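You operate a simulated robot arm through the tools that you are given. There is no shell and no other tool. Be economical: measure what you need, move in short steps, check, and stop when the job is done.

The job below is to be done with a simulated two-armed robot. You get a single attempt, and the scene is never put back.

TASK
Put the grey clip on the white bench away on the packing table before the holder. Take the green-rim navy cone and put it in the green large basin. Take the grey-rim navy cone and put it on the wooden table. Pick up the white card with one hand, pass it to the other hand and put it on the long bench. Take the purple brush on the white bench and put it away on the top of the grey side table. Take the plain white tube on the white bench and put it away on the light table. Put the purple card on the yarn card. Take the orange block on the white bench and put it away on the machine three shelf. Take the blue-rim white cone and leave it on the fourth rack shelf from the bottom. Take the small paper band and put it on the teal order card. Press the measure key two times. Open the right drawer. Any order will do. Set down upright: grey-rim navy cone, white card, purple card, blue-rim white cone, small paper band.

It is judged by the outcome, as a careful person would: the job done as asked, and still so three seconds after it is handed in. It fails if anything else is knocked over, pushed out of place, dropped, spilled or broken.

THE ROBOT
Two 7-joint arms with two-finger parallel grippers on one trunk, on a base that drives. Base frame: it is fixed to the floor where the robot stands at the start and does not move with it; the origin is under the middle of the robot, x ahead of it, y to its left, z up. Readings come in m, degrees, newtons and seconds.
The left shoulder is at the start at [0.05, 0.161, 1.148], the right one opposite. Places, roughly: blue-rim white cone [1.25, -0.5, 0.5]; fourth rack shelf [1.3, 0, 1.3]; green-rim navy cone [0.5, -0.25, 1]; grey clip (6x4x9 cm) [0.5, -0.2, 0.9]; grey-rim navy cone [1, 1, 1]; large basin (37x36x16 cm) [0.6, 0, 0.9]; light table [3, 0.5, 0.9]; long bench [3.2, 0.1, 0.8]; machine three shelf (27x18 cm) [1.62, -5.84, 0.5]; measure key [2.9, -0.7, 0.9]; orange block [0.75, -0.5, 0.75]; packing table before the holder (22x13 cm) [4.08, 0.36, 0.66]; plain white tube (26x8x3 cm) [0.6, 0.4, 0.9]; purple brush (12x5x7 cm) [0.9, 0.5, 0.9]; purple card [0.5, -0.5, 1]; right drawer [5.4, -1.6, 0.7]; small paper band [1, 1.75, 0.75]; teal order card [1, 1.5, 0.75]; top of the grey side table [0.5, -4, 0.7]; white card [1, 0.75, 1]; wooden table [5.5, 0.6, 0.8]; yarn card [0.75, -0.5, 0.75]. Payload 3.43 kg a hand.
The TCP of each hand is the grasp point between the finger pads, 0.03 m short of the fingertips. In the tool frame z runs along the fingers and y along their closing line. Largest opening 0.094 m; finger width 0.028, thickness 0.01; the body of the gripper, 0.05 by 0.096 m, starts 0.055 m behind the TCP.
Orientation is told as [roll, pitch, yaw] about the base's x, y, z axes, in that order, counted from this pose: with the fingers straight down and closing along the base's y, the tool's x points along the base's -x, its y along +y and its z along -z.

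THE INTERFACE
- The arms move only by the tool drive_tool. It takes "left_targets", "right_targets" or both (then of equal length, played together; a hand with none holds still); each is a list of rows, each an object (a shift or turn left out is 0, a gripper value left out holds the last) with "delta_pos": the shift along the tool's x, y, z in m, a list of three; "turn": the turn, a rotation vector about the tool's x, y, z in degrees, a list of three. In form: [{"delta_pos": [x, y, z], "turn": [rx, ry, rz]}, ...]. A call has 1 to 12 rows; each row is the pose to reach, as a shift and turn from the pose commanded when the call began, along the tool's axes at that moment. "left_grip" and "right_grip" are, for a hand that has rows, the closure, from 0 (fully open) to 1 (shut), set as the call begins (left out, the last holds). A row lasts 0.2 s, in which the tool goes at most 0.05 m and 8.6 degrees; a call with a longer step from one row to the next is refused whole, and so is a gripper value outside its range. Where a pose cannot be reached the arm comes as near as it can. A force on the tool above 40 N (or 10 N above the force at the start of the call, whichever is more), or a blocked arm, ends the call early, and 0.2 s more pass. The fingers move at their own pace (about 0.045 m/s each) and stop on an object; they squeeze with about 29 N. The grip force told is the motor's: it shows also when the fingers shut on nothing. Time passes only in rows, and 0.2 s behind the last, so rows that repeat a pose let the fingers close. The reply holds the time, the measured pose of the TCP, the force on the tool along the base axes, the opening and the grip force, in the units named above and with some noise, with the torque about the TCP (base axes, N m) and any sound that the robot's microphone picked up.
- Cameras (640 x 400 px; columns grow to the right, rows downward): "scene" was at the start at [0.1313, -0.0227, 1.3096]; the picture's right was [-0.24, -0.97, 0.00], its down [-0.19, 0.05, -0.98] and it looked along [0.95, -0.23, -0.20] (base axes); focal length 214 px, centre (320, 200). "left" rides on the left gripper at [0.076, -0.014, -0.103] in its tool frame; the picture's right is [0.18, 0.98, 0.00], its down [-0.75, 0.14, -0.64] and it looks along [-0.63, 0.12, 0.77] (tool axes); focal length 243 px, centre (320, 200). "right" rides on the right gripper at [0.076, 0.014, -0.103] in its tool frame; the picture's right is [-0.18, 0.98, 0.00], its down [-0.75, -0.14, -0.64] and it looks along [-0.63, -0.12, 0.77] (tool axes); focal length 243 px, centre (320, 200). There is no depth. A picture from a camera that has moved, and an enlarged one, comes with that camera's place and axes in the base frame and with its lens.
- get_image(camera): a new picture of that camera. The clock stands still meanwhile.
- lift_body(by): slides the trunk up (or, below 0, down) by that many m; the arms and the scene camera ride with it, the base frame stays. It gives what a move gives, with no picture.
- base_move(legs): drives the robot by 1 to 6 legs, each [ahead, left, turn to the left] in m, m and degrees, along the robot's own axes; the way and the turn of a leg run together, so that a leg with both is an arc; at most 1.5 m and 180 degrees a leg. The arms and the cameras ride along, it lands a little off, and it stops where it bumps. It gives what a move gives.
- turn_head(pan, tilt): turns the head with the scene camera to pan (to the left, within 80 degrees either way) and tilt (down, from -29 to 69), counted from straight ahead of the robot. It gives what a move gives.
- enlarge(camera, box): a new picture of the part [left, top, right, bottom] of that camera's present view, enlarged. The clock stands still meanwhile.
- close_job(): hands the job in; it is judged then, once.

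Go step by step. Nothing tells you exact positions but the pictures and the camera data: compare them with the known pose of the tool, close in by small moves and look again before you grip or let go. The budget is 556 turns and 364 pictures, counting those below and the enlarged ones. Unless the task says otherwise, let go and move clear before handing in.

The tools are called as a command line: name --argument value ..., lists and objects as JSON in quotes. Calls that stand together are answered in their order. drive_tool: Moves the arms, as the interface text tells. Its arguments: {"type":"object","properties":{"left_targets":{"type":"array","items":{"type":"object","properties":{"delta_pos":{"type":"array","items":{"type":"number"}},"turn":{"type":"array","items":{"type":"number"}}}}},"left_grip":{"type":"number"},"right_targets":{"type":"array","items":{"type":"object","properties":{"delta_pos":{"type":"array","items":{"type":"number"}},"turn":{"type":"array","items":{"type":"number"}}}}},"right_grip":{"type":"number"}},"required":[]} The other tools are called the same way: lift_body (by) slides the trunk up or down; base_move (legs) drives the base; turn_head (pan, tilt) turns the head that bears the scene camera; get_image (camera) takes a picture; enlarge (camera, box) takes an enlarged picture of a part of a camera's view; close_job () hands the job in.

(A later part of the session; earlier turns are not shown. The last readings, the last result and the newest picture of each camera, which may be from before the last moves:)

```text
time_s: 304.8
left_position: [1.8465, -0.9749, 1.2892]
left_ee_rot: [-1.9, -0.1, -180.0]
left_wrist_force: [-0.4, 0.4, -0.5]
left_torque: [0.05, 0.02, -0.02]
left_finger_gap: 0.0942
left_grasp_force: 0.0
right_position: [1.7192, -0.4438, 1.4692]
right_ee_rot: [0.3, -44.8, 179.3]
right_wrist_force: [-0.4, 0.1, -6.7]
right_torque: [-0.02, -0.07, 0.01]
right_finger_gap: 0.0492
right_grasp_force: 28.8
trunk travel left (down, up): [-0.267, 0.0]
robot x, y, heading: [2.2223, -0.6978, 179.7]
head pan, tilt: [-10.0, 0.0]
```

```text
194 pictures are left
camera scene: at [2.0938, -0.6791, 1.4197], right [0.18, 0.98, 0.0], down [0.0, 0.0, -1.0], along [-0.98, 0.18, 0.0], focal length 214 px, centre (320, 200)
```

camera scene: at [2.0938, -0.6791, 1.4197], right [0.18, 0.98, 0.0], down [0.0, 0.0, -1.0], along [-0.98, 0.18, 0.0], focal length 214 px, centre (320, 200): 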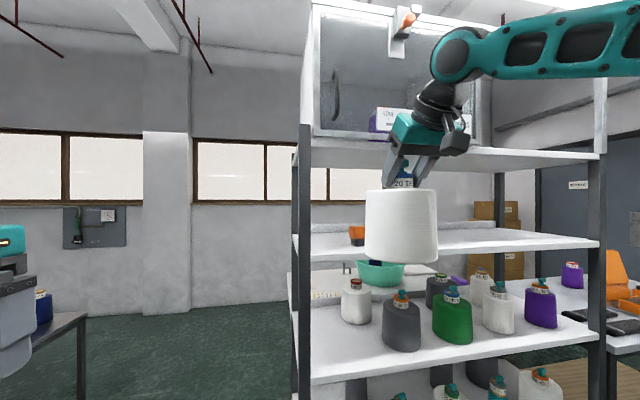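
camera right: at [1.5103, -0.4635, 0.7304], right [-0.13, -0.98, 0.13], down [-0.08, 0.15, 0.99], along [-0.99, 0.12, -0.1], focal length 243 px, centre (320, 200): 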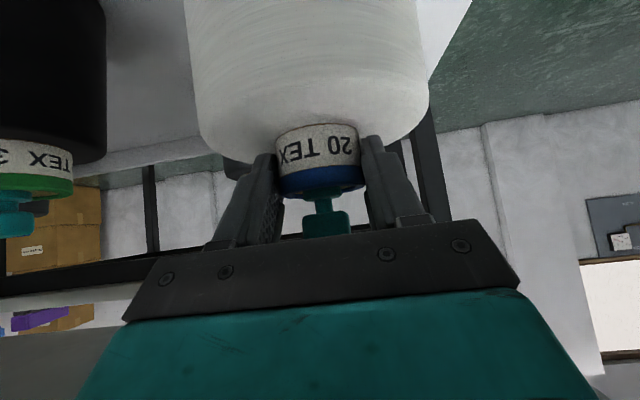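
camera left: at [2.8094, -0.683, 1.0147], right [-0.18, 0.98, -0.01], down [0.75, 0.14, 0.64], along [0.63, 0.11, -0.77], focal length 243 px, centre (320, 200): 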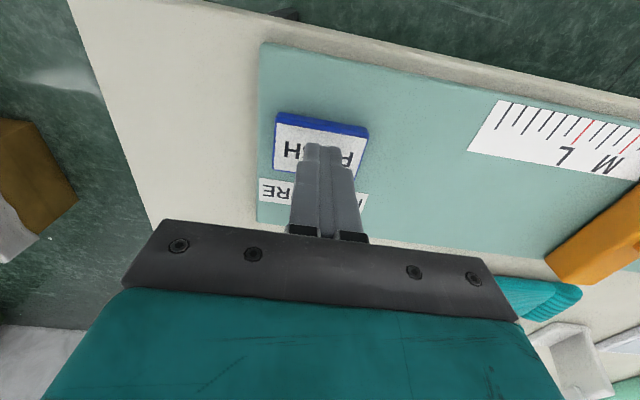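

base_move --legs '[[0, -0.315, 0], [0.2, 0, 0]]'

get_image --camera "scene"

get_image --camera "right"

```text
time_s: 308.1
left_position: [1.6478, -0.6463, 1.2886]
left_ee_rot: [-1.8, -0.1, 179.6]
left_wrist_force: [-0.9, 0.1, 0.0]
left_torque: [-0.02, 0.03, 0.03]
left_finger_gap: 0.0938
left_grasp_force: 0.2
right_position: [1.5236, -0.1126, 1.4687]
right_ee_rot: [0.4, -44.9, 178.6]
right_wrist_force: [0.2, 0.1, -7.2]
right_torque: [0.03, -0.13, -0.01]
right_finger_gap: 0.0491
right_grasp_force: 29.0
trunk travel left (down, up): [-0.267, 0.0]
robot x, y, heading: [2.027, -0.3688, 179.0]
head pan, tilt: [-10.0, 0.0]
```

```text
193 pictures are left
camera scene: at [1.8964, -0.3513, 1.4196], right [0.19, 0.98, 0.0], down [0.0, 0.0, -1.0], along [-0.98, 0.19, 0.0], focal length 214 px, centre (320, 200)
```

scene: 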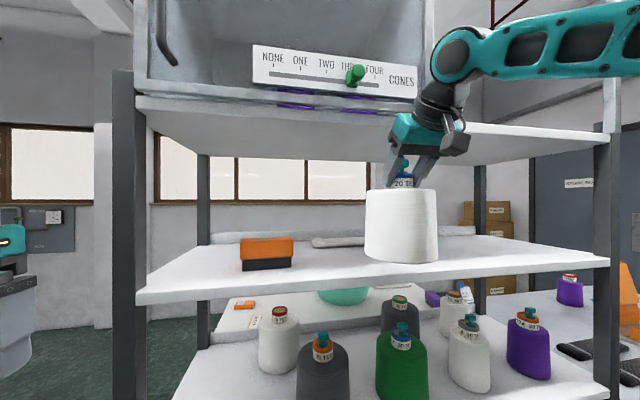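

```text
192 pictures are left
camera right: at [1.6502, -0.1301, 1.489], right [-0.15, -0.98, 0.13], down [-0.08, 0.15, 0.99], along [-0.99, 0.14, -0.1], focal length 243 px, centre (320, 200)
```

right: 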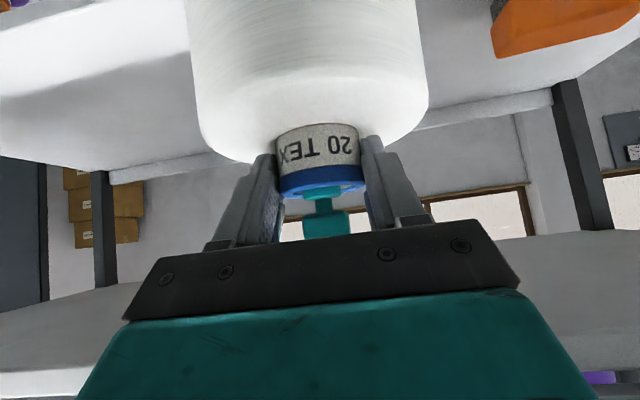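

enlarge --camera "scene" --box '[120, 70, 460, 320]'

```text
1.60 times, centred on (290, 195) of scene
camera zoom: at [1.8964, -0.3513, 1.4196], right [0.19, 0.98, 0.0], down [0.0, 0.0, -1.0], along [-0.98, 0.19, 0.0], focal length 343 px, centre (368, 208)
```

zoom: 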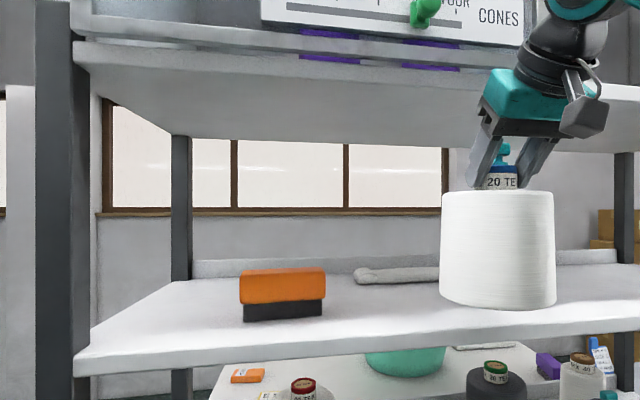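

The gap under shelf 5 is tight for this 45° grip, so I'll first set the cone down near the back edge of shelf 4, then re-grip horizontally and move it further in.

base_move --legs '[[0.012, 0, 0]]'

drive_tool --right_targets '[{"delta_pos": [0.0014, 0, 0.0014]}, {"delta_pos": [0.0028, 0, 0.0028]}, {"delta_pos": [0.0042, 0, 0.0042]}, {"delta_pos": [0.0056, 0, 0.0056]}]'

enlarge --camera "scene" --box '[320, 70, 520, 310]'

```text
time_s: 308.9
left_position: [1.6373, -0.6451, 1.2888]
left_ee_rot: [-1.8, -0.3, 179.6]
left_wrist_force: [0.5, 0.0, 0.0]
left_torque: [0.0, 0.01, 0.0]
left_finger_gap: 0.0939
left_grasp_force: 0.2
right_position: [1.5139, -0.113, 1.4691]
right_ee_rot: [0.4, -44.9, 178.5]
right_wrist_force: [0.0, 0.1, -6.1]
right_torque: [-0.02, -0.11, 0.02]
right_finger_gap: 0.0491
right_grasp_force: 28.7
trunk travel left (down, up): [-0.267, 0.0]
robot x, y, heading: [2.0151, -0.368, 179.0]
head pan, tilt: [-10.0, 0.0]
```

```text
time_s: 309.9
left_position: [1.636, -0.6454, 1.2874]
left_ee_rot: [-1.9, -0.1, 179.6]
left_wrist_force: [-0.3, -0.7, -0.1]
left_torque: [0.03, -0.01, 0.01]
left_finger_gap: 0.0939
left_grasp_force: 0.1
right_position: [1.5138, -0.1142, 1.4619]
right_ee_rot: [0.4, -44.9, 178.6]
right_wrist_force: [0.2, -0.5, -5.5]
right_torque: [0.03, -0.1, -0.02]
right_finger_gap: 0.0494
right_grasp_force: 28.6
trunk travel left (down, up): [-0.267, 0.0]
robot x, y, heading: [2.0107, -0.3692, 179.0]
head pan, tilt: [-10.0, 0.0]
```

```text
1.67 times, centred on (420, 190) of scene
camera zoom: at [1.8854, -0.3511, 1.4196], right [0.19, 0.98, 0.0], down [0.0, 0.0, -1.0], along [-0.98, 0.19, 0.0], focal length 358 px, centre (153, 217)
```

zoom: 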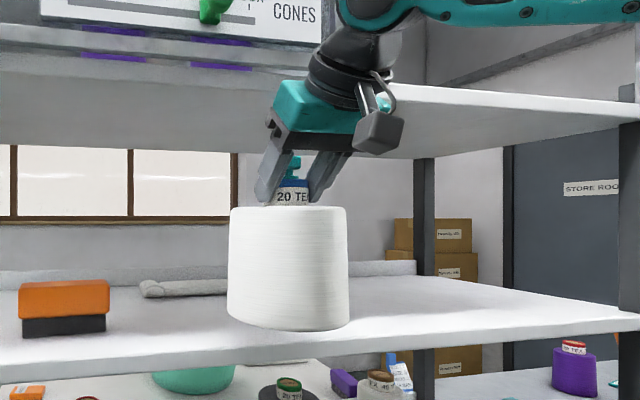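

drive_tool --right_targets '[{"delta_pos": [0.0021, 0, 0.0021]}, {"delta_pos": [0.0042, 0, 0.0042]}, {"delta_pos": [0.0064, 0, 0.0064]}, {"delta_pos": [0.0085, 0, 0.0085]}]'

```text
time_s: 310.9
left_position: [1.6379, -0.6449, 1.2895]
left_ee_rot: [-1.8, -0.1, 179.6]
left_wrist_force: [0.2, 0.0, -0.6]
left_torque: [0.0, -0.02, -0.02]
left_finger_gap: 0.0936
left_grasp_force: 0.1
right_position: [1.5125, -0.1137, 1.4498]
right_ee_rot: [0.5, -45.0, 178.7]
right_wrist_force: [0.8, 0.3, -6.6]
right_torque: [-0.02, -0.15, 0.0]
right_finger_gap: 0.0495
right_grasp_force: 29.1
trunk travel left (down, up): [-0.267, 0.0]
robot x, y, heading: [2.0138, -0.3682, 179.1]
head pan, tilt: [-10.0, 0.0]
```

drive_tool --right_targets '[{"delta_pos": [0.0021, 0, 0.0021]}, {"delta_pos": [0.0042, 0, 0.0042]}, {"delta_pos": [0.006, 0, 0.006]}]'

enlarge --camera "scene" --box '[320, 70, 520, 310]'

```text
time_s: 311.6
left_position: [1.6375, -0.6459, 1.2889]
left_ee_rot: [-1.8, -0.1, 179.6]
left_wrist_force: [-0.6, 0.2, 0.0]
left_torque: [0.02, -0.01, 0.0]
left_finger_gap: 0.0941
left_grasp_force: 0.0
right_position: [1.5128, -0.1151, 1.4415]
right_ee_rot: [0.5, -45.0, 178.7]
right_wrist_force: [-0.8, 0.4, -6.0]
right_torque: [0.01, -0.14, -0.02]
right_finger_gap: 0.0493
right_grasp_force: 29.1
trunk travel left (down, up): [-0.267, 0.0]
robot x, y, heading: [2.0093, -0.3679, 178.7]
head pan, tilt: [-10.0, 0.0]
```

```text
1.67 times, centred on (420, 190) of scene
camera zoom: at [1.8855, -0.3512, 1.4196], right [0.19, 0.98, 0.0], down [0.0, 0.0, -1.0], along [-0.98, 0.19, 0.0], focal length 358 px, centre (153, 217)
```

zoom: 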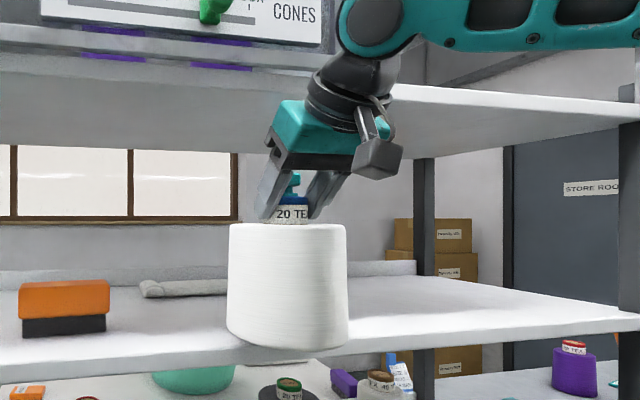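

drive_tool --right_targets '[{"delta_pos": [0.0014, 0, 0.0014]}, {"delta_pos": [0.0028, 0, 0.0028]}, {"delta_pos": [0.0042, 0, 0.0042]}, {"delta_pos": [0.0056, 0, 0.0056]}]'

```text
time_s: 312.6
left_position: [1.6369, -0.6464, 1.2905]
left_ee_rot: [-1.8, -0.1, 179.7]
left_wrist_force: [0.3, 0.5, 0.6]
left_torque: [0.02, 0.02, 0.02]
left_finger_gap: 0.0941
left_grasp_force: 0.2
right_position: [1.5125, -0.1132, 1.4335]
right_ee_rot: [0.4, -44.8, 178.6]
right_wrist_force: [0.5, 0.1, -6.2]
right_torque: [0.0, -0.07, 0.02]
right_finger_gap: 0.0492
right_grasp_force: 29.3
trunk travel left (down, up): [-0.267, 0.0]
robot x, y, heading: [2.0129, -0.3705, 179.0]
head pan, tilt: [-10.0, 0.0]
```

get_image --camera "left"

turn_head --pan -30 --tilt 15

get_image --camera "scene"

```text
188 pictures are left
camera left: at [1.7134, -0.6343, 1.3927], right [0.18, -0.98, -0.03], down [-0.75, -0.16, 0.64], along [-0.63, -0.09, -0.77], focal length 243 px, centre (320, 200)
```

left: 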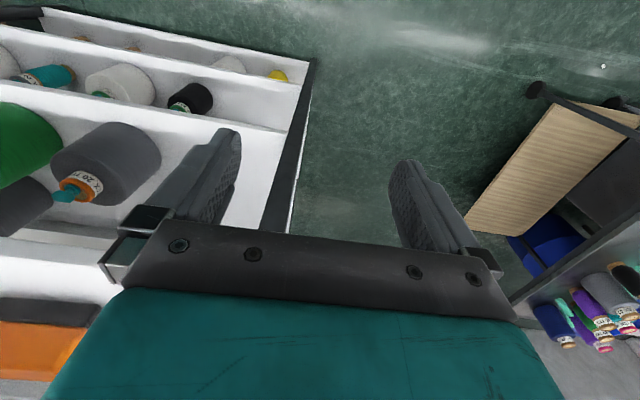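

```text
time_s: 313.5
left_position: [1.6382, -0.6455, 1.2893]
left_ee_rot: [-1.8, -0.2, 179.6]
left_wrist_force: [0.7, -0.2, 0.1]
left_torque: [0.0, 0.01, 0.0]
left_finger_gap: 0.0941
left_grasp_force: 0.1
right_position: [1.5124, -0.1144, 1.4331]
right_ee_rot: [0.4, -44.9, 178.6]
right_wrist_force: [0.5, -0.7, -6.4]
right_torque: [0.04, -0.12, -0.01]
right_finger_gap: 0.0494
right_grasp_force: 28.8
trunk travel left (down, up): [-0.267, 0.0]
robot x, y, heading: [2.0139, -0.3667, 179.0]
head pan, tilt: [-30.0, 15.0]
```

```text
187 pictures are left
camera scene: at [1.8939, -0.3203, 1.3955], right [0.52, 0.86, 0.0], down [0.22, -0.13, -0.97], along [-0.83, 0.5, -0.26], focal length 214 px, centre (320, 200)
```

scene: 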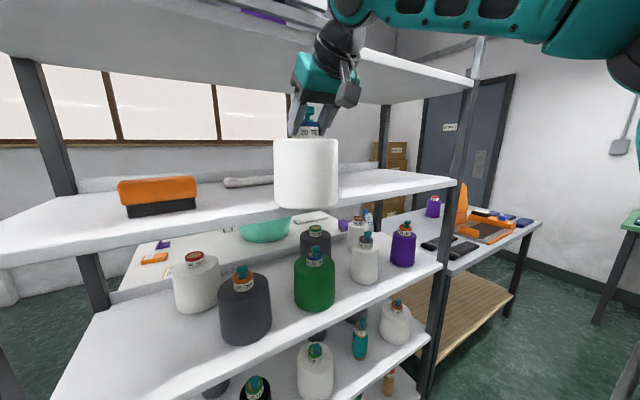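

enlarge --camera "scene" --box '[230, 80, 390, 230]'

```text
2.67 times, centred on (310, 155) of scene
camera zoom: at [1.8939, -0.3203, 1.3955], right [0.52, 0.86, 0.0], down [0.22, -0.13, -0.97], along [-0.83, 0.5, -0.26], focal length 572 px, centre (347, 320)
```

zoom: 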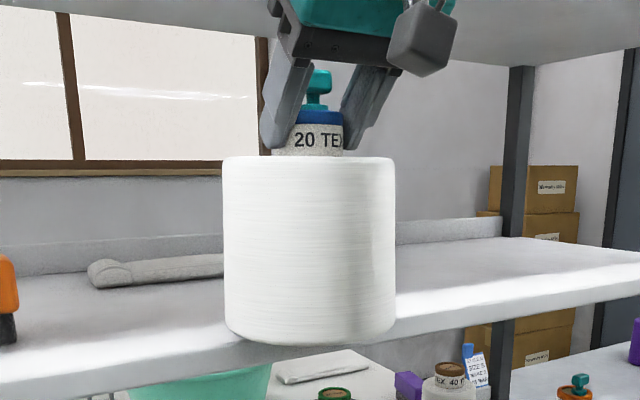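

The rack's back edge is actually nearer x≈1.48, so the cone is still mostly outside. Raise slightly and move in so the cone centre is at x≈1.41.

drive_tool --right_targets '[{"delta_pos": [-0.008, 0, -0.008]}, {"delta_pos": [-0.016, 0, -0.016]}]'

base_move --legs '[[0.05, 0, 0.8]]'

enlarge --camera "scene" --box '[230, 40, 430, 230]'

```text
time_s: 314.1
left_position: [1.6366, -0.6465, 1.2902]
left_ee_rot: [-1.8, -0.1, 179.7]
left_wrist_force: [0.4, 0.3, 0.3]
left_torque: [0.01, 0.0, 0.02]
left_finger_gap: 0.0941
left_grasp_force: 0.1
right_position: [1.5134, -0.1131, 1.456]
right_ee_rot: [0.3, -44.8, 178.6]
right_wrist_force: [0.5, -0.2, -6.7]
right_torque: [-0.03, -0.11, 0.03]
right_finger_gap: 0.0489
right_grasp_force: 29.1
trunk travel left (down, up): [-0.267, 0.0]
robot x, y, heading: [2.011, -0.3659, 179.0]
head pan, tilt: [-30.0, 15.0]
```

```text
time_s: 315.0
left_position: [1.59, -0.65, 1.2883]
left_ee_rot: [-1.8, -0.2, -179.6]
left_wrist_force: [0.5, -0.2, 0.0]
left_torque: [-0.02, -0.01, 0.01]
left_finger_gap: 0.0942
left_grasp_force: 0.1
right_position: [1.459, -0.1192, 1.4558]
right_ee_rot: [0.4, -44.7, 179.4]
right_wrist_force: [-0.9, -0.4, -6.3]
right_torque: [0.0, -0.06, 0.01]
right_finger_gap: 0.0492
right_grasp_force: 29.4
trunk travel left (down, up): [-0.267, 0.0]
robot x, y, heading: [1.9662, -0.3693, 179.8]
head pan, tilt: [-30.0, 15.0]
```

```text
2.11 times, centred on (330, 135) of scene
camera zoom: at [1.8422, -0.3213, 1.3954], right [0.5, 0.86, 0.0], down [0.22, -0.13, -0.97], along [-0.83, 0.49, -0.26], focal length 452 px, centre (299, 337)
```

zoom: 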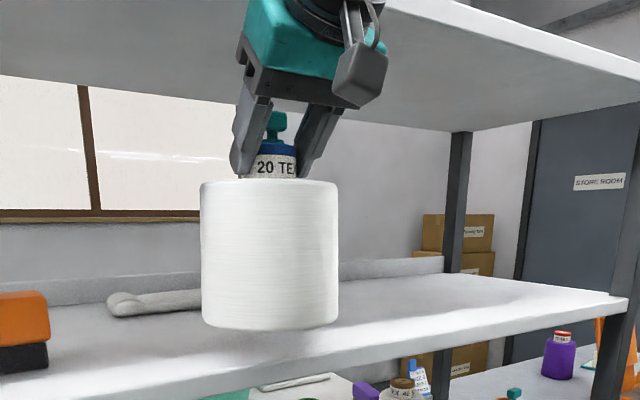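

base_move --legs '[[0.04, 0, 0]]'

enlarge --camera "scene" --box '[230, 40, 430, 230]'

```text
time_s: 315.9
left_position: [1.5521, -0.65, 1.2888]
left_ee_rot: [-1.8, -0.1, -179.6]
left_wrist_force: [-0.2, -0.1, -0.3]
left_torque: [0.01, -0.04, 0.01]
left_finger_gap: 0.0939
left_grasp_force: 0.0
right_position: [1.4203, -0.119, 1.4547]
right_ee_rot: [0.3, -44.8, 179.4]
right_wrist_force: [-1.4, 0.2, -5.4]
right_torque: [0.01, -0.09, -0.02]
right_finger_gap: 0.0495
right_grasp_force: 29.0
trunk travel left (down, up): [-0.267, 0.0]
robot x, y, heading: [1.9259, -0.3662, 179.5]
head pan, tilt: [-30.0, 15.0]
```

```text
2.11 times, centred on (330, 135) of scene
camera zoom: at [1.8033, -0.321, 1.3954], right [0.51, 0.86, 0.0], down [0.22, -0.13, -0.97], along [-0.83, 0.49, -0.26], focal length 452 px, centre (299, 337)
```

zoom: 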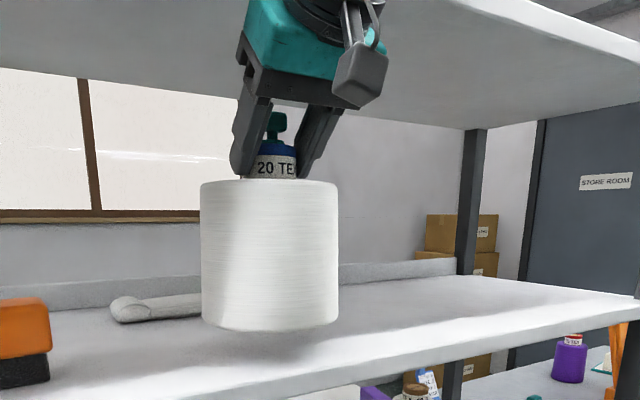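

Good: now over the shelf with clearance to the back edge. Lower to contact.

drive_tool --right_targets '[{"delta_pos": [0.0035, 0, 0.0035]}, {"delta_pos": [0.007, 0, 0.007]}, {"delta_pos": [0.0099, 0, 0.0099]}, {"delta_pos": [0.0127, 0, 0.0127]}]'

enlarge --camera "scene" --box '[230, 40, 430, 230]'

```text
time_s: 316.9
left_position: [1.5504, -0.6499, 1.2886]
left_ee_rot: [-1.8, -0.2, -179.6]
left_wrist_force: [0.1, -1.1, -0.3]
left_torque: [0.02, 0.0, -0.01]
left_finger_gap: 0.094
left_grasp_force: 0.0
right_position: [1.422, -0.1191, 1.4372]
right_ee_rot: [0.4, -44.8, 179.3]
right_wrist_force: [0.1, 0.1, -6.3]
right_torque: [0.06, -0.13, 0.0]
right_finger_gap: 0.0495
right_grasp_force: 29.5
trunk travel left (down, up): [-0.267, 0.0]
robot x, y, heading: [1.9262, -0.3689, 179.7]
head pan, tilt: [-30.0, 15.0]
```

```text
2.11 times, centred on (330, 135) of scene
camera zoom: at [1.8041, -0.3208, 1.3955], right [0.51, 0.86, 0.0], down [0.22, -0.13, -0.97], along [-0.83, 0.49, -0.26], focal length 452 px, centre (299, 337)
```

zoom: 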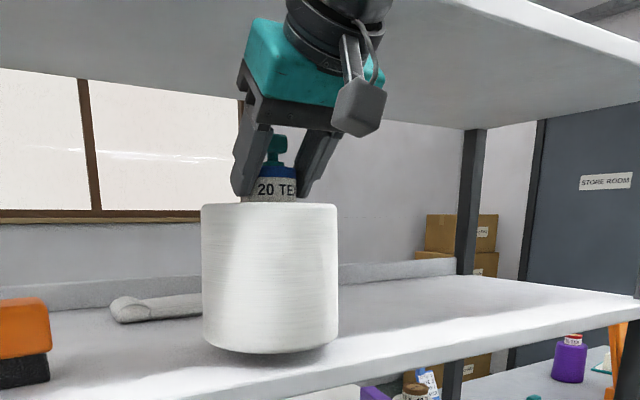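

drive_tool --right_targets '[{"delta_pos": [0.0014, 0, 0.0014]}, {"delta_pos": [0.0035, 0, 0.0035]}, {"delta_pos": [0.0057, 0, 0.0057]}, {"delta_pos": [0.0078, 0, 0.0078]}]'

```text
time_s: 317.9
left_position: [1.5521, -0.6507, 1.2876]
left_ee_rot: [-1.8, 0.0, -179.6]
left_wrist_force: [0.1, 0.2, 0.0]
left_torque: [-0.03, -0.01, -0.01]
left_finger_gap: 0.094
left_grasp_force: 0.0
right_position: [1.4221, -0.1207, 1.4266]
right_ee_rot: [0.5, -44.8, 179.3]
right_wrist_force: [-0.5, -0.3, -6.3]
right_torque: [0.01, -0.11, -0.03]
right_finger_gap: 0.0494
right_grasp_force: 29.0
trunk travel left (down, up): [-0.267, 0.0]
robot x, y, heading: [1.9242, -0.3662, 179.9]
head pan, tilt: [-30.0, 15.0]
```

drive_tool --right_targets '[{"delta_pos": [0.0014, 0, 0.0014]}, {"delta_pos": [0.0035, 0, 0.0035]}, {"delta_pos": [0.0057, 0, 0.0057]}, {"delta_pos": [0.0078, 0, 0.0078]}]'

enlarge --camera "scene" --box '[230, 40, 430, 230]'

```text
time_s: 318.9
left_position: [1.5531, -0.6511, 1.29]
left_ee_rot: [-1.8, -0.2, -179.5]
left_wrist_force: [-0.6, 0.8, 0.5]
left_torque: [-0.01, -0.03, -0.01]
left_finger_gap: 0.0942
left_grasp_force: 0.0
right_position: [1.4221, -0.1204, 1.4224]
right_ee_rot: [0.5, -45.9, 179.4]
right_wrist_force: [-8.2, 0.3, 23.5]
right_torque: [0.44, 0.3, -0.08]
right_finger_gap: 0.0494
right_grasp_force: 28.6
trunk travel left (down, up): [-0.267, 0.0]
robot x, y, heading: [1.9293, -0.366, 180.0]
head pan, tilt: [-30.0, 15.0]
```

```text
2.11 times, centred on (330, 135) of scene
camera zoom: at [1.8054, -0.3221, 1.3962], right [0.51, 0.86, 0.0], down [0.22, -0.13, -0.97], along [-0.83, 0.49, -0.26], focal length 452 px, centre (299, 337)
```

zoom: 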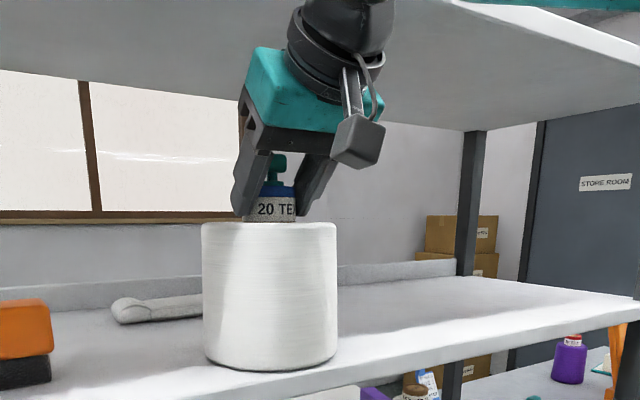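

Seated. Ease off, release, and withdraw along the fingers.

drive_tool --right_targets '[{"delta_pos": [-0.003, 0, -0.003]}, {"delta_pos": [-0.003, 0, -0.003]}]'

drive_tool --right_targets '[{}, {}, {}, {}, {}]' --right_grip 0

enlarge --camera "scene" --box '[230, 40, 430, 230]'

```text
time_s: 319.5
left_position: [1.5527, -0.6511, 1.2898]
left_ee_rot: [-1.8, -0.2, -179.6]
left_wrist_force: [-0.1, -0.1, 0.3]
left_torque: [0.01, -0.01, 0.0]
left_finger_gap: 0.0941
left_grasp_force: 0.2
right_position: [1.4228, -0.1194, 1.4208]
right_ee_rot: [0.4, -45.1, 179.5]
right_wrist_force: [-7.0, 0.1, 18.0]
right_torque: [0.39, 0.83, -0.02]
right_finger_gap: 0.0493
right_grasp_force: 29.2
trunk travel left (down, up): [-0.267, 0.0]
robot x, y, heading: [1.9251, -0.3724, 180.0]
head pan, tilt: [-30.0, 15.0]
```

```text
time_s: 320.7
left_position: [1.5546, -0.6521, 1.2894]
left_ee_rot: [-2.0, -0.3, -179.5]
left_wrist_force: [0.4, -0.2, 1.1]
left_torque: [0.01, 0.02, 0.01]
left_finger_gap: 0.0941
left_grasp_force: 0.1
right_position: [1.4243, -0.1214, 1.4223]
right_ee_rot: [0.3, -45.0, 179.6]
right_wrist_force: [4.8, -5.9, 13.9]
right_torque: [0.25, 0.0, -0.07]
right_finger_gap: 0.0902
right_grasp_force: 0.1
trunk travel left (down, up): [-0.267, 0.0]
robot x, y, heading: [1.9257, -0.3684, 179.6]
head pan, tilt: [-30.0, 15.0]
```

```text
2.11 times, centred on (330, 135) of scene
camera zoom: at [1.8072, -0.3232, 1.3959], right [0.51, 0.86, 0.0], down [0.22, -0.13, -0.97], along [-0.83, 0.49, -0.26], focal length 452 px, centre (299, 337)
```

zoom: 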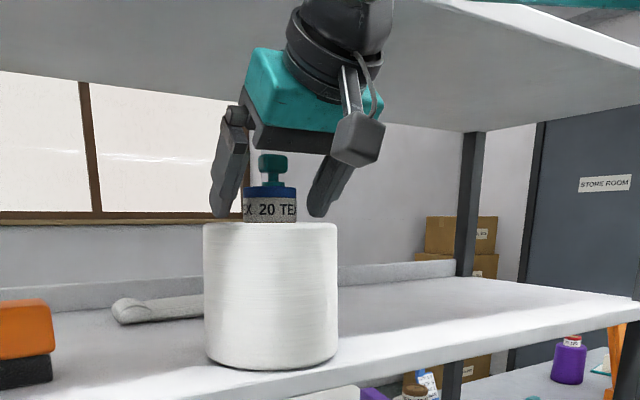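

drive_tool --right_targets '[{"delta_pos": [-0.006, 0, -0.006]}, {"delta_pos": [-0.01, 0, -0.01]}]'

base_move --legs '[[-0.35, 0, 0]]'

get_image --camera "scene"

```text
time_s: 321.3
left_position: [1.5523, -0.6501, 1.2893]
left_ee_rot: [-1.8, -0.2, -179.6]
left_wrist_force: [0.1, -0.1, 0.7]
left_torque: [0.04, 0.01, 0.0]
left_finger_gap: 0.0942
left_grasp_force: 0.1
right_position: [1.4226, -0.1173, 1.4337]
right_ee_rot: [0.2, -44.8, 179.5]
right_wrist_force: [0.5, -0.6, 0.2]
right_torque: [0.01, 0.0, -0.03]
right_finger_gap: 0.0939
right_grasp_force: 0.2
trunk travel left (down, up): [-0.267, 0.0]
robot x, y, heading: [1.9257, -0.3687, 179.6]
head pan, tilt: [-30.0, 15.0]
```

```text
time_s: 323.5
left_position: [1.8958, -0.6522, 1.2887]
left_ee_rot: [-1.8, -0.3, -179.7]
left_wrist_force: [0.1, 0.1, 1.2]
left_torque: [0.0, 0.02, -0.01]
left_finger_gap: 0.0941
left_grasp_force: 0.1
right_position: [1.765, -0.1208, 1.4342]
right_ee_rot: [0.3, -44.9, 179.3]
right_wrist_force: [-0.1, -0.4, -0.3]
right_torque: [0.02, 0.03, 0.01]
right_finger_gap: 0.094
right_grasp_force: 0.0
trunk travel left (down, up): [-0.267, 0.0]
robot x, y, heading: [2.2657, -0.3714, 179.5]
head pan, tilt: [-30.0, 15.0]
```

```text
180 pictures are left
camera scene: at [2.148, -0.3233, 1.3956], right [0.51, 0.86, 0.0], down [0.22, -0.13, -0.97], along [-0.83, 0.49, -0.26], focal length 214 px, centre (320, 200)
```

scene: 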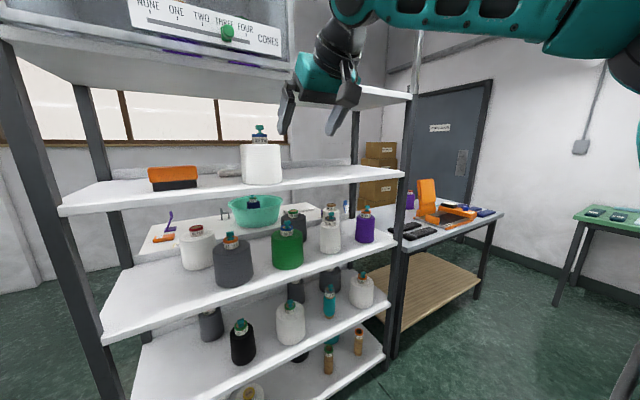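

The blue-rim cone stands on the 4th shelf. Restore the right hand and trunk, and go to the right side of the white bench.

drive_tool --right_targets '[{"turn": [0, 7.5, 0]}, {"turn": [0, 15, 0]}, {"turn": [0, 22.5, 0], "delta_pos": [0.01, 0, 0.02]}, {"turn": [0, 30, 0], "delta_pos": [0.02, 0, 0.03]}, {"turn": [0, 37.5, 0], "delta_pos": [0.03, 0, 0.04]}, {"turn": [0, 45, 0], "delta_pos": [0.05, 0, 0.05]}, {"turn": [0, 45, 0], "delta_pos": [0.08, 0, 0.06]}]'

lift_body --by -0.092

base_move --legs '[[0, 0.85, 0], [0, 0, -89.5], [0, 0.7, 0], [0, 0.65, 0]]'

turn_head --pan 0 --tilt 35

get_image --camera "scene"

```text
time_s: 325.1
left_position: [1.8931, -0.6528, 1.2885]
left_ee_rot: [-1.8, -0.2, -179.7]
left_wrist_force: [-0.5, 0.7, 0.6]
left_torque: [0.02, 0.0, -0.01]
left_finger_gap: 0.094
left_grasp_force: 0.0
right_position: [1.7794, -0.1187, 1.3328]
right_ee_rot: [0.3, 0.2, 179.4]
right_wrist_force: [-0.4, 0.6, -0.5]
right_torque: [0.0, 0.0, 0.01]
right_finger_gap: 0.0937
right_grasp_force: 0.0
right hand out of reach, approached as far as the arm can: row 4, 5, 6
trunk travel left (down, up): [-0.267, 0.0]
robot x, y, heading: [2.2668, -0.3694, 179.3]
head pan, tilt: [-30.0, 15.0]
```

```text
time_s: 326.4
left_position: [1.8944, -0.6511, 1.196]
left_ee_rot: [-1.8, -0.1, -179.7]
left_wrist_force: [0.9, -1.4, -0.3]
left_torque: [0.01, -0.02, 0.02]
left_finger_gap: 0.094
left_grasp_force: 0.1
right_position: [1.7799, -0.1197, 1.2407]
right_ee_rot: [0.3, 0.3, 179.6]
right_wrist_force: [1.0, 0.5, -0.3]
right_torque: [-0.02, 0.02, -0.01]
right_finger_gap: 0.0942
right_grasp_force: 0.2
trunk travel left (down, up): [-0.175, 0.092]
robot x, y, heading: [2.2669, -0.3692, 179.4]
head pan, tilt: [-30.0, 15.0]
```

```text
time_s: 341.3
left_position: [0.6109, -0.857, 1.1967]
left_ee_rot: [-1.7, -0.2, 92.1]
left_wrist_force: [0.5, 0.4, -0.4]
left_torque: [0.0, 0.0, -0.01]
left_finger_gap: 0.0939
left_grasp_force: 0.1
right_position: [1.1388, -0.7232, 1.2405]
right_ee_rot: [0.2, 0.1, 91.4]
right_wrist_force: [-0.6, -0.1, 0.3]
right_torque: [0.02, 0.03, 0.0]
right_finger_gap: 0.0941
right_grasp_force: 0.1
trunk travel left (down, up): [-0.175, 0.092]
robot x, y, heading: [0.9032, -1.2199, 91.5]
head pan, tilt: [-30.0, 15.0]
```

```text
time_s: 342.3
left_position: [0.6113, -0.8577, 1.1961]
left_ee_rot: [-1.8, -0.2, 92.0]
left_wrist_force: [-0.3, 0.0, -0.4]
left_torque: [0.0, 0.0, 0.04]
left_finger_gap: 0.0935
left_grasp_force: 0.0
right_position: [1.1404, -0.7232, 1.2407]
right_ee_rot: [0.3, 0.3, 91.5]
right_wrist_force: [0.3, 0.4, 0.3]
right_torque: [0.0, -0.02, 0.01]
right_finger_gap: 0.0939
right_grasp_force: 0.0
trunk travel left (down, up): [-0.175, 0.092]
robot x, y, heading: [0.9036, -1.2209, 91.3]
head pan, tilt: [0.0, 35.0]
```

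```text
179 pictures are left
camera scene: at [0.9023, -1.0925, 1.2716], right [1.0, 0.02, 0.0], down [0.01, -0.57, -0.82], along [-0.02, 0.82, -0.57], focal length 214 px, centre (320, 200)
```

scene: 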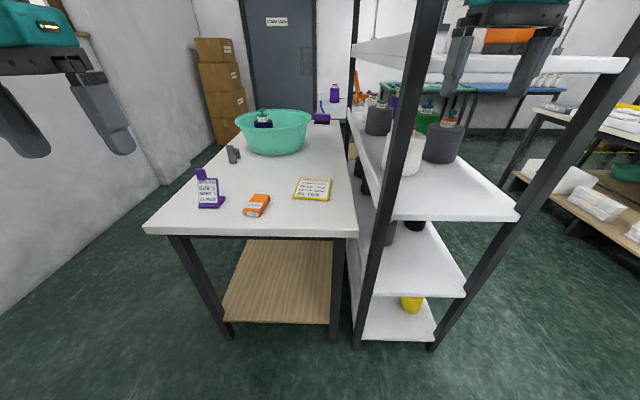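

I see the purple card ([0.52,-0.54]), orange block ([0.68,-0.54]) and yarn card ([0.86,-0.42]) from the bench's right end. I'll use the right hand; shift left first.

drive_tool --right_targets '[{"delta_pos": [0.04, 0, 0]}, {"delta_pos": [0.08, 0, 0]}, {"delta_pos": [0.1, 0, 0]}]'

base_move --legs '[[0, 0, -1.5], [0, 0.58, 0], [0.2, 0, 0]]'

get_image --camera "right"

get_image --camera "scene"

```text
time_s: 343.1
left_position: [0.6106, -0.8572, 1.1973]
left_ee_rot: [-1.8, -0.2, 92.1]
left_wrist_force: [-0.2, -0.2, -1.1]
left_torque: [0.01, -0.04, 0.0]
left_finger_gap: 0.0941
left_grasp_force: 0.0
right_position: [1.1415, -0.8252, 1.2402]
right_ee_rot: [0.3, 0.2, 91.4]
right_wrist_force: [-0.3, 0.7, 0.1]
right_torque: [-0.01, 0.02, -0.01]
right_finger_gap: 0.0941
right_grasp_force: 0.0
trunk travel left (down, up): [-0.175, 0.092]
robot x, y, heading: [0.9064, -1.2183, 91.3]
head pan, tilt: [0.0, 35.0]
```

```text
time_s: 347.9
left_position: [0.0353, -0.6571, 1.1968]
left_ee_rot: [-1.9, -0.1, 91.3]
left_wrist_force: [-0.1, -0.7, -0.8]
left_torque: [-0.03, 0.01, -0.03]
left_finger_gap: 0.0943
left_grasp_force: 0.1
right_position: [0.5667, -0.6335, 1.2409]
right_ee_rot: [0.3, 0.2, 90.6]
right_wrist_force: [0.1, -0.1, -0.2]
right_torque: [-0.05, -0.01, 0.0]
right_finger_gap: 0.0939
right_grasp_force: 0.1
trunk travel left (down, up): [-0.175, 0.092]
robot x, y, heading: [0.3267, -1.0251, 90.4]
head pan, tilt: [0.0, 35.0]
```

```text
178 pictures are left
camera right: at [0.5538, -0.7095, 1.344], right [-0.98, 0.17, 0.0], down [0.14, 0.76, 0.64], along [0.11, 0.63, -0.77], focal length 243 px, centre (320, 200)
```

right: 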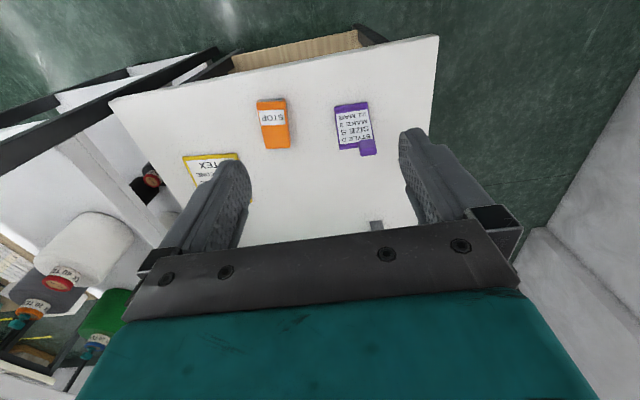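

```text
177 pictures are left
camera scene: at [0.3228, -0.8985, 1.2715], right [1.0, 0.01, 0.0], down [0.01, -0.57, -0.82], along [-0.01, 0.82, -0.57], focal length 214 px, centre (320, 200)
```

scene: 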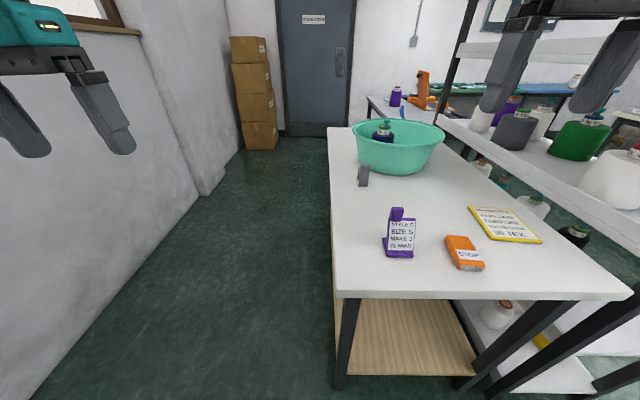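

drive_tool --right_targets '[{"delta_pos": [-0.04, 0.016, 0]}, {"delta_pos": [-0.08, 0.032, 0]}, {"delta_pos": [-0.12, 0.05, 0.01]}, {"delta_pos": [-0.148, 0.062, 0.04]}, {"delta_pos": [-0.148, 0.062, 0.085]}, {"delta_pos": [-0.148, 0.062, 0.13]}, {"delta_pos": [-0.148, 0.062, 0.17]}]'

get_image --camera "right"

enlarge --camera "scene" --box '[340, 160, 500, 280]'

```text
time_s: 349.5
left_position: [0.0341, -0.6574, 1.1964]
left_ee_rot: [-1.8, -0.1, 91.3]
left_wrist_force: [0.4, -0.1, 0.3]
left_torque: [0.01, -0.02, 0.01]
left_finger_gap: 0.0943
left_grasp_force: 0.0
right_position: [0.5112, -0.4992, 1.0701]
right_ee_rot: [0.4, 0.1, 90.6]
right_wrist_force: [-0.1, -0.3, 0.3]
right_torque: [-0.01, -0.02, 0.01]
right_finger_gap: 0.094
right_grasp_force: 0.0
right hand out of reach, approached as far as the arm can: row 3, 4, 5, 6, 7
trunk travel left (down, up): [-0.175, 0.092]
robot x, y, heading: [0.3227, -1.0253, 90.6]
head pan, tilt: [0.0, 35.0]
```

```text
176 pictures are left
camera right: at [0.4977, -0.5751, 1.1726], right [-0.98, 0.17, 0.01], down [0.14, 0.76, 0.64], along [0.11, 0.63, -0.77], focal length 243 px, centre (320, 200)
```

right: 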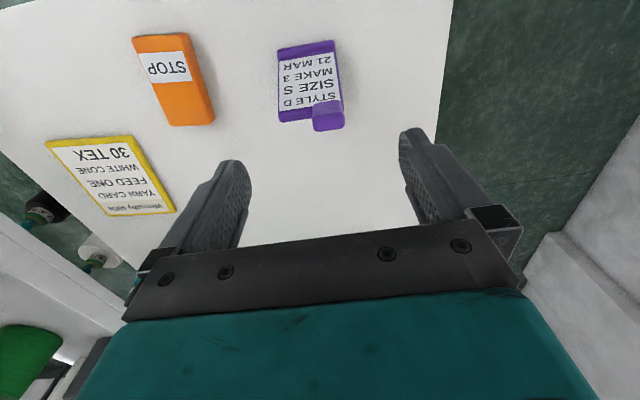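

```text
3.33 times, centred on (420, 220) of scene
camera zoom: at [0.3229, -0.8989, 1.2716], right [1.0, 0.01, 0.0], down [0.01, -0.57, -0.82], along [-0.01, 0.82, -0.57], focal length 715 px, centre (-13, 133)
```

zoom: 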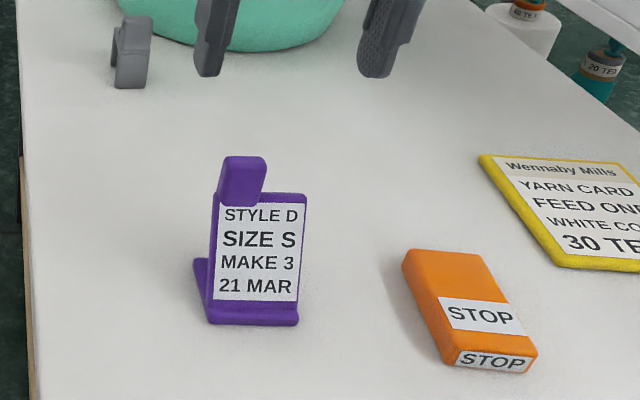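

base_move --legs '[[0.035, 0, 0]]'

drive_tool --right_targets '[{"delta_pos": [0.025, 0.008, 0.02]}, {"delta_pos": [0.025, 0.008, 0.05]}, {"delta_pos": [0.025, 0.008, 0.08]}]' --right_grip 0.5

get_image --camera "right"

enlarge --camera "scene" --box '[340, 160, 500, 280]'

```text
time_s: 350.4
left_position: [0.0344, -0.624, 1.1972]
left_ee_rot: [-1.8, -0.1, 91.4]
left_wrist_force: [0.3, 0.6, 0.1]
left_torque: [-0.02, -0.02, 0.0]
left_finger_gap: 0.0939
left_grasp_force: 0.1
right_position: [0.51, -0.4627, 1.0699]
right_ee_rot: [0.3, 0.1, 90.7]
right_wrist_force: [-0.2, 0.2, 0.3]
right_torque: [-0.02, -0.06, 0.0]
right_finger_gap: 0.0939
right_grasp_force: 0.1
trunk travel left (down, up): [-0.175, 0.092]
robot x, y, heading: [0.3212, -0.9929, 90.6]
head pan, tilt: [0.0, 35.0]
```

```text
time_s: 351.2
left_position: [0.0352, -0.6235, 1.1968]
left_ee_rot: [-1.8, -0.1, 91.3]
left_wrist_force: [0.0, 0.6, 0.1]
left_torque: [0.05, 0.0, 0.01]
left_finger_gap: 0.0943
left_grasp_force: 0.0
right_position: [0.5043, -0.4882, 0.9899]
right_ee_rot: [0.3, 0.1, 90.6]
right_wrist_force: [0.7, 0.1, -0.2]
right_torque: [0.0, 0.01, 0.02]
right_finger_gap: 0.0471
right_grasp_force: 0.1
trunk travel left (down, up): [-0.175, 0.092]
robot x, y, heading: [0.3232, -0.9938, 90.5]
head pan, tilt: [0.0, 35.0]
```

```text
174 pictures are left
camera right: at [0.4905, -0.5643, 1.0938], right [-0.98, 0.17, 0.01], down [0.14, 0.76, 0.64], along [0.11, 0.63, -0.77], focal length 243 px, centre (320, 200)
```

right: 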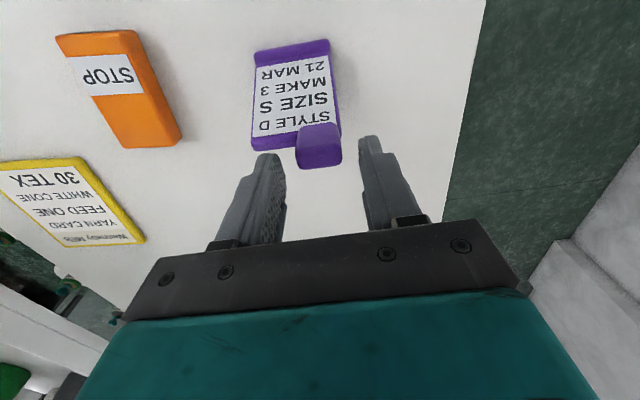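

```text
3.33 times, centred on (420, 220) of scene
camera zoom: at [0.3226, -0.864, 1.2716], right [1.0, 0.01, 0.0], down [0.01, -0.57, -0.82], along [-0.01, 0.82, -0.57], focal length 715 px, centre (-13, 133)
```

zoom: 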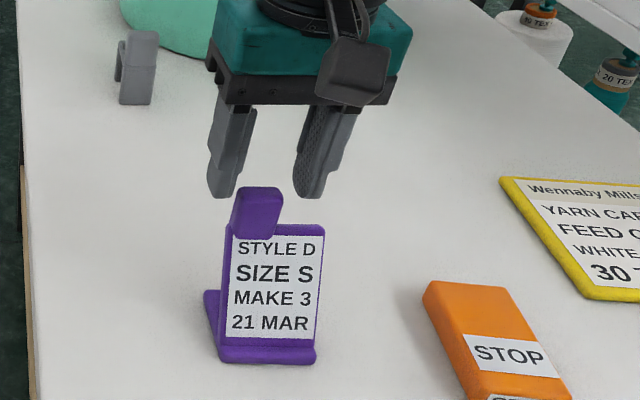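

drive_tool --right_targets '[{"delta_pos": [0.001, 0.002, 0.01]}, {"delta_pos": [0.001, 0.002, 0.018]}, {"delta_pos": [0.001, 0.002, 0.024]}]'

enlarge --camera "scene" --box '[340, 160, 500, 280]'

```text
time_s: 352.0
left_position: [0.0332, -0.6238, 1.1964]
left_ee_rot: [-1.8, -0.2, 91.4]
left_wrist_force: [0.8, -1.3, 0.1]
left_torque: [0.01, 0.03, 0.0]
left_finger_gap: 0.094
left_grasp_force: 0.2
right_position: [0.4997, -0.4901, 0.9669]
right_ee_rot: [0.4, 0.0, 90.6]
right_wrist_force: [0.0, 0.0, -0.1]
right_torque: [0.02, -0.01, 0.0]
right_finger_gap: 0.0471
right_grasp_force: 0.1
trunk travel left (down, up): [-0.175, 0.092]
robot x, y, heading: [0.3193, -0.9944, 90.1]
head pan, tilt: [0.0, 35.0]
```

```text
3.33 times, centred on (420, 220) of scene
camera zoom: at [0.3225, -0.8642, 1.2716], right [1.0, 0.01, 0.0], down [0.01, -0.57, -0.82], along [-0.01, 0.82, -0.57], focal length 715 px, centre (-13, 133)
```

zoom: 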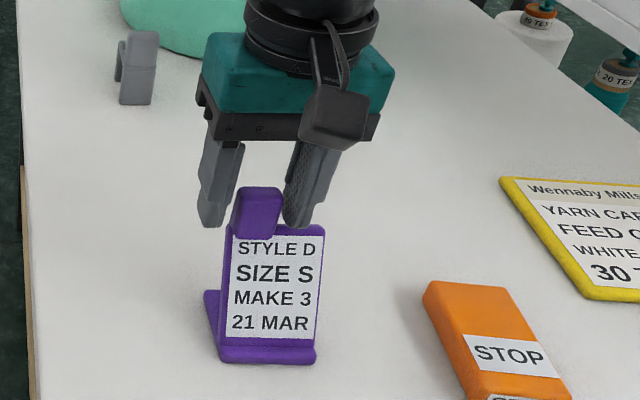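

drive_tool --right_targets '[{}, {}, {}, {}]' --right_grip 1

drive_tool --right_targets '[{"delta_pos": [0, 0, -0.03]}, {"delta_pos": [0, 0, -0.06]}, {"delta_pos": [0, 0, -0.09]}]'

enlarge --camera "scene" --box '[340, 120, 500, 280]'

```text
time_s: 353.0
left_position: [0.0352, -0.6233, 1.1968]
left_ee_rot: [-1.8, -0.2, 91.3]
left_wrist_force: [-0.3, -0.3, 0.1]
left_torque: [-0.04, 0.0, -0.02]
left_finger_gap: 0.0941
left_grasp_force: 0.1
right_position: [0.4997, -0.491, 0.9672]
right_ee_rot: [0.3, 0.0, 90.7]
right_wrist_force: [-0.5, -0.4, 3.8]
right_torque: [0.09, -0.25, 0.04]
right_finger_gap: 0.0289
right_grasp_force: 29.4
trunk travel left (down, up): [-0.175, 0.092]
robot x, y, heading: [0.3259, -0.9941, 90.7]
head pan, tilt: [0.0, 35.0]
```

```text
time_s: 353.8
left_position: [0.0344, -0.6247, 1.1968]
left_ee_rot: [-1.9, -0.2, 91.4]
left_wrist_force: [0.1, 0.3, 0.6]
left_torque: [0.03, 0.0, 0.03]
left_finger_gap: 0.0941
left_grasp_force: 0.0
right_position: [0.501, -0.4917, 1.0589]
right_ee_rot: [0.4, 0.1, 90.7]
right_wrist_force: [-0.2, -0.1, -0.9]
right_torque: [-0.01, -0.02, 0.05]
right_finger_gap: 0.0293
right_grasp_force: 29.2
trunk travel left (down, up): [-0.175, 0.092]
robot x, y, heading: [0.3216, -0.9917, 90.8]
head pan, tilt: [0.0, 35.0]
```

```text
2.50 times, centred on (420, 200) of scene
camera zoom: at [0.3224, -0.8645, 1.2716], right [1.0, 0.01, 0.0], down [0.01, -0.57, -0.82], along [-0.01, 0.82, -0.57], focal length 536 px, centre (70, 200)
```

zoom: 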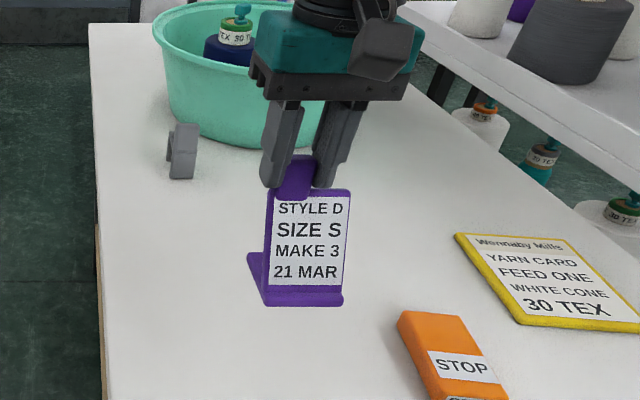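

Purple card held. Yarn card centre ≈ [0.88, -0.407]. Shift the base right and bring the card over it.

drive_tool --right_targets '[{"delta_pos": [0, 0, -0.03]}, {"delta_pos": [0, 0, -0.05]}]'

base_move --legs '[[0, -0.37, -0.7], [0.04, 0, 0]]'

get_image --camera "right"

get_image --camera "scene"

```text
time_s: 354.4
left_position: [0.0349, -0.6238, 1.1971]
left_ee_rot: [-1.8, -0.2, 91.3]
left_wrist_force: [0.0, 0.5, -0.8]
left_torque: [0.0, -0.02, -0.02]
left_finger_gap: 0.0941
left_grasp_force: 0.0
right_position: [0.5018, -0.4912, 1.1055]
right_ee_rot: [0.3, 0.1, 90.6]
right_wrist_force: [-0.2, 0.1, -0.2]
right_torque: [0.06, 0.02, -0.02]
right_finger_gap: 0.0291
right_grasp_force: 29.1
trunk travel left (down, up): [-0.175, 0.092]
robot x, y, heading: [0.321, -0.9931, 90.6]
head pan, tilt: [0.0, 35.0]
```

```text
time_s: 356.9
left_position: [0.4179, -0.6199, 1.197]
left_ee_rot: [-1.9, -0.2, 89.9]
left_wrist_force: [0.7, -0.8, 0.1]
left_torque: [-0.02, 0.0, -0.01]
left_finger_gap: 0.0939
left_grasp_force: 0.1
right_position: [0.8851, -0.501, 1.1064]
right_ee_rot: [0.1, 0.2, 89.6]
right_wrist_force: [0.2, 0.7, -0.6]
right_torque: [0.02, 0.02, -0.01]
right_finger_gap: 0.0292
right_grasp_force: 29.4
trunk travel left (down, up): [-0.175, 0.092]
robot x, y, heading: [0.6994, -0.9925, 89.1]
head pan, tilt: [0.0, 35.0]
stopped in leg 1: the robot was blocked; the commanded pose is now the measured one
```

```text
170 pictures are left
camera right: at [0.8702, -0.5764, 1.2097], right [-0.98, 0.19, 0.0], down [0.15, 0.75, 0.64], along [0.12, 0.63, -0.77], focal length 243 px, centre (320, 200)
```

right: 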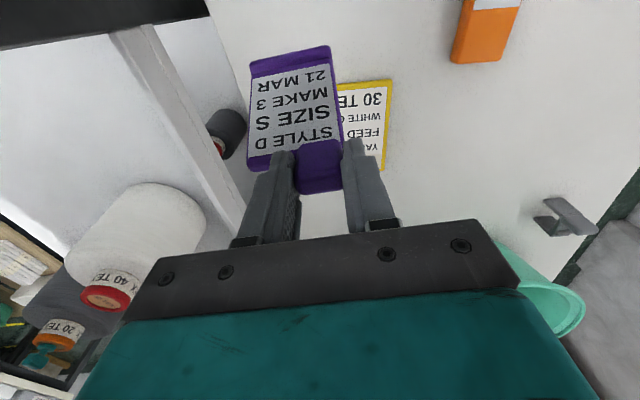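

```text
169 pictures are left
camera scene: at [0.6989, -0.8674, 1.2719], right [1.0, -0.02, 0.0], down [-0.01, -0.57, -0.82], along [0.01, 0.82, -0.57], focal length 214 px, centre (320, 200)
```

scene: 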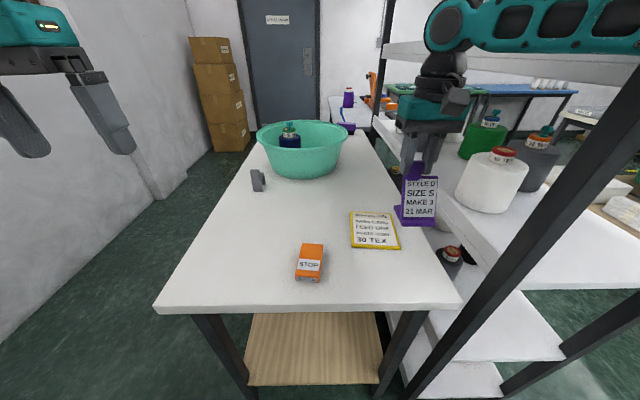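

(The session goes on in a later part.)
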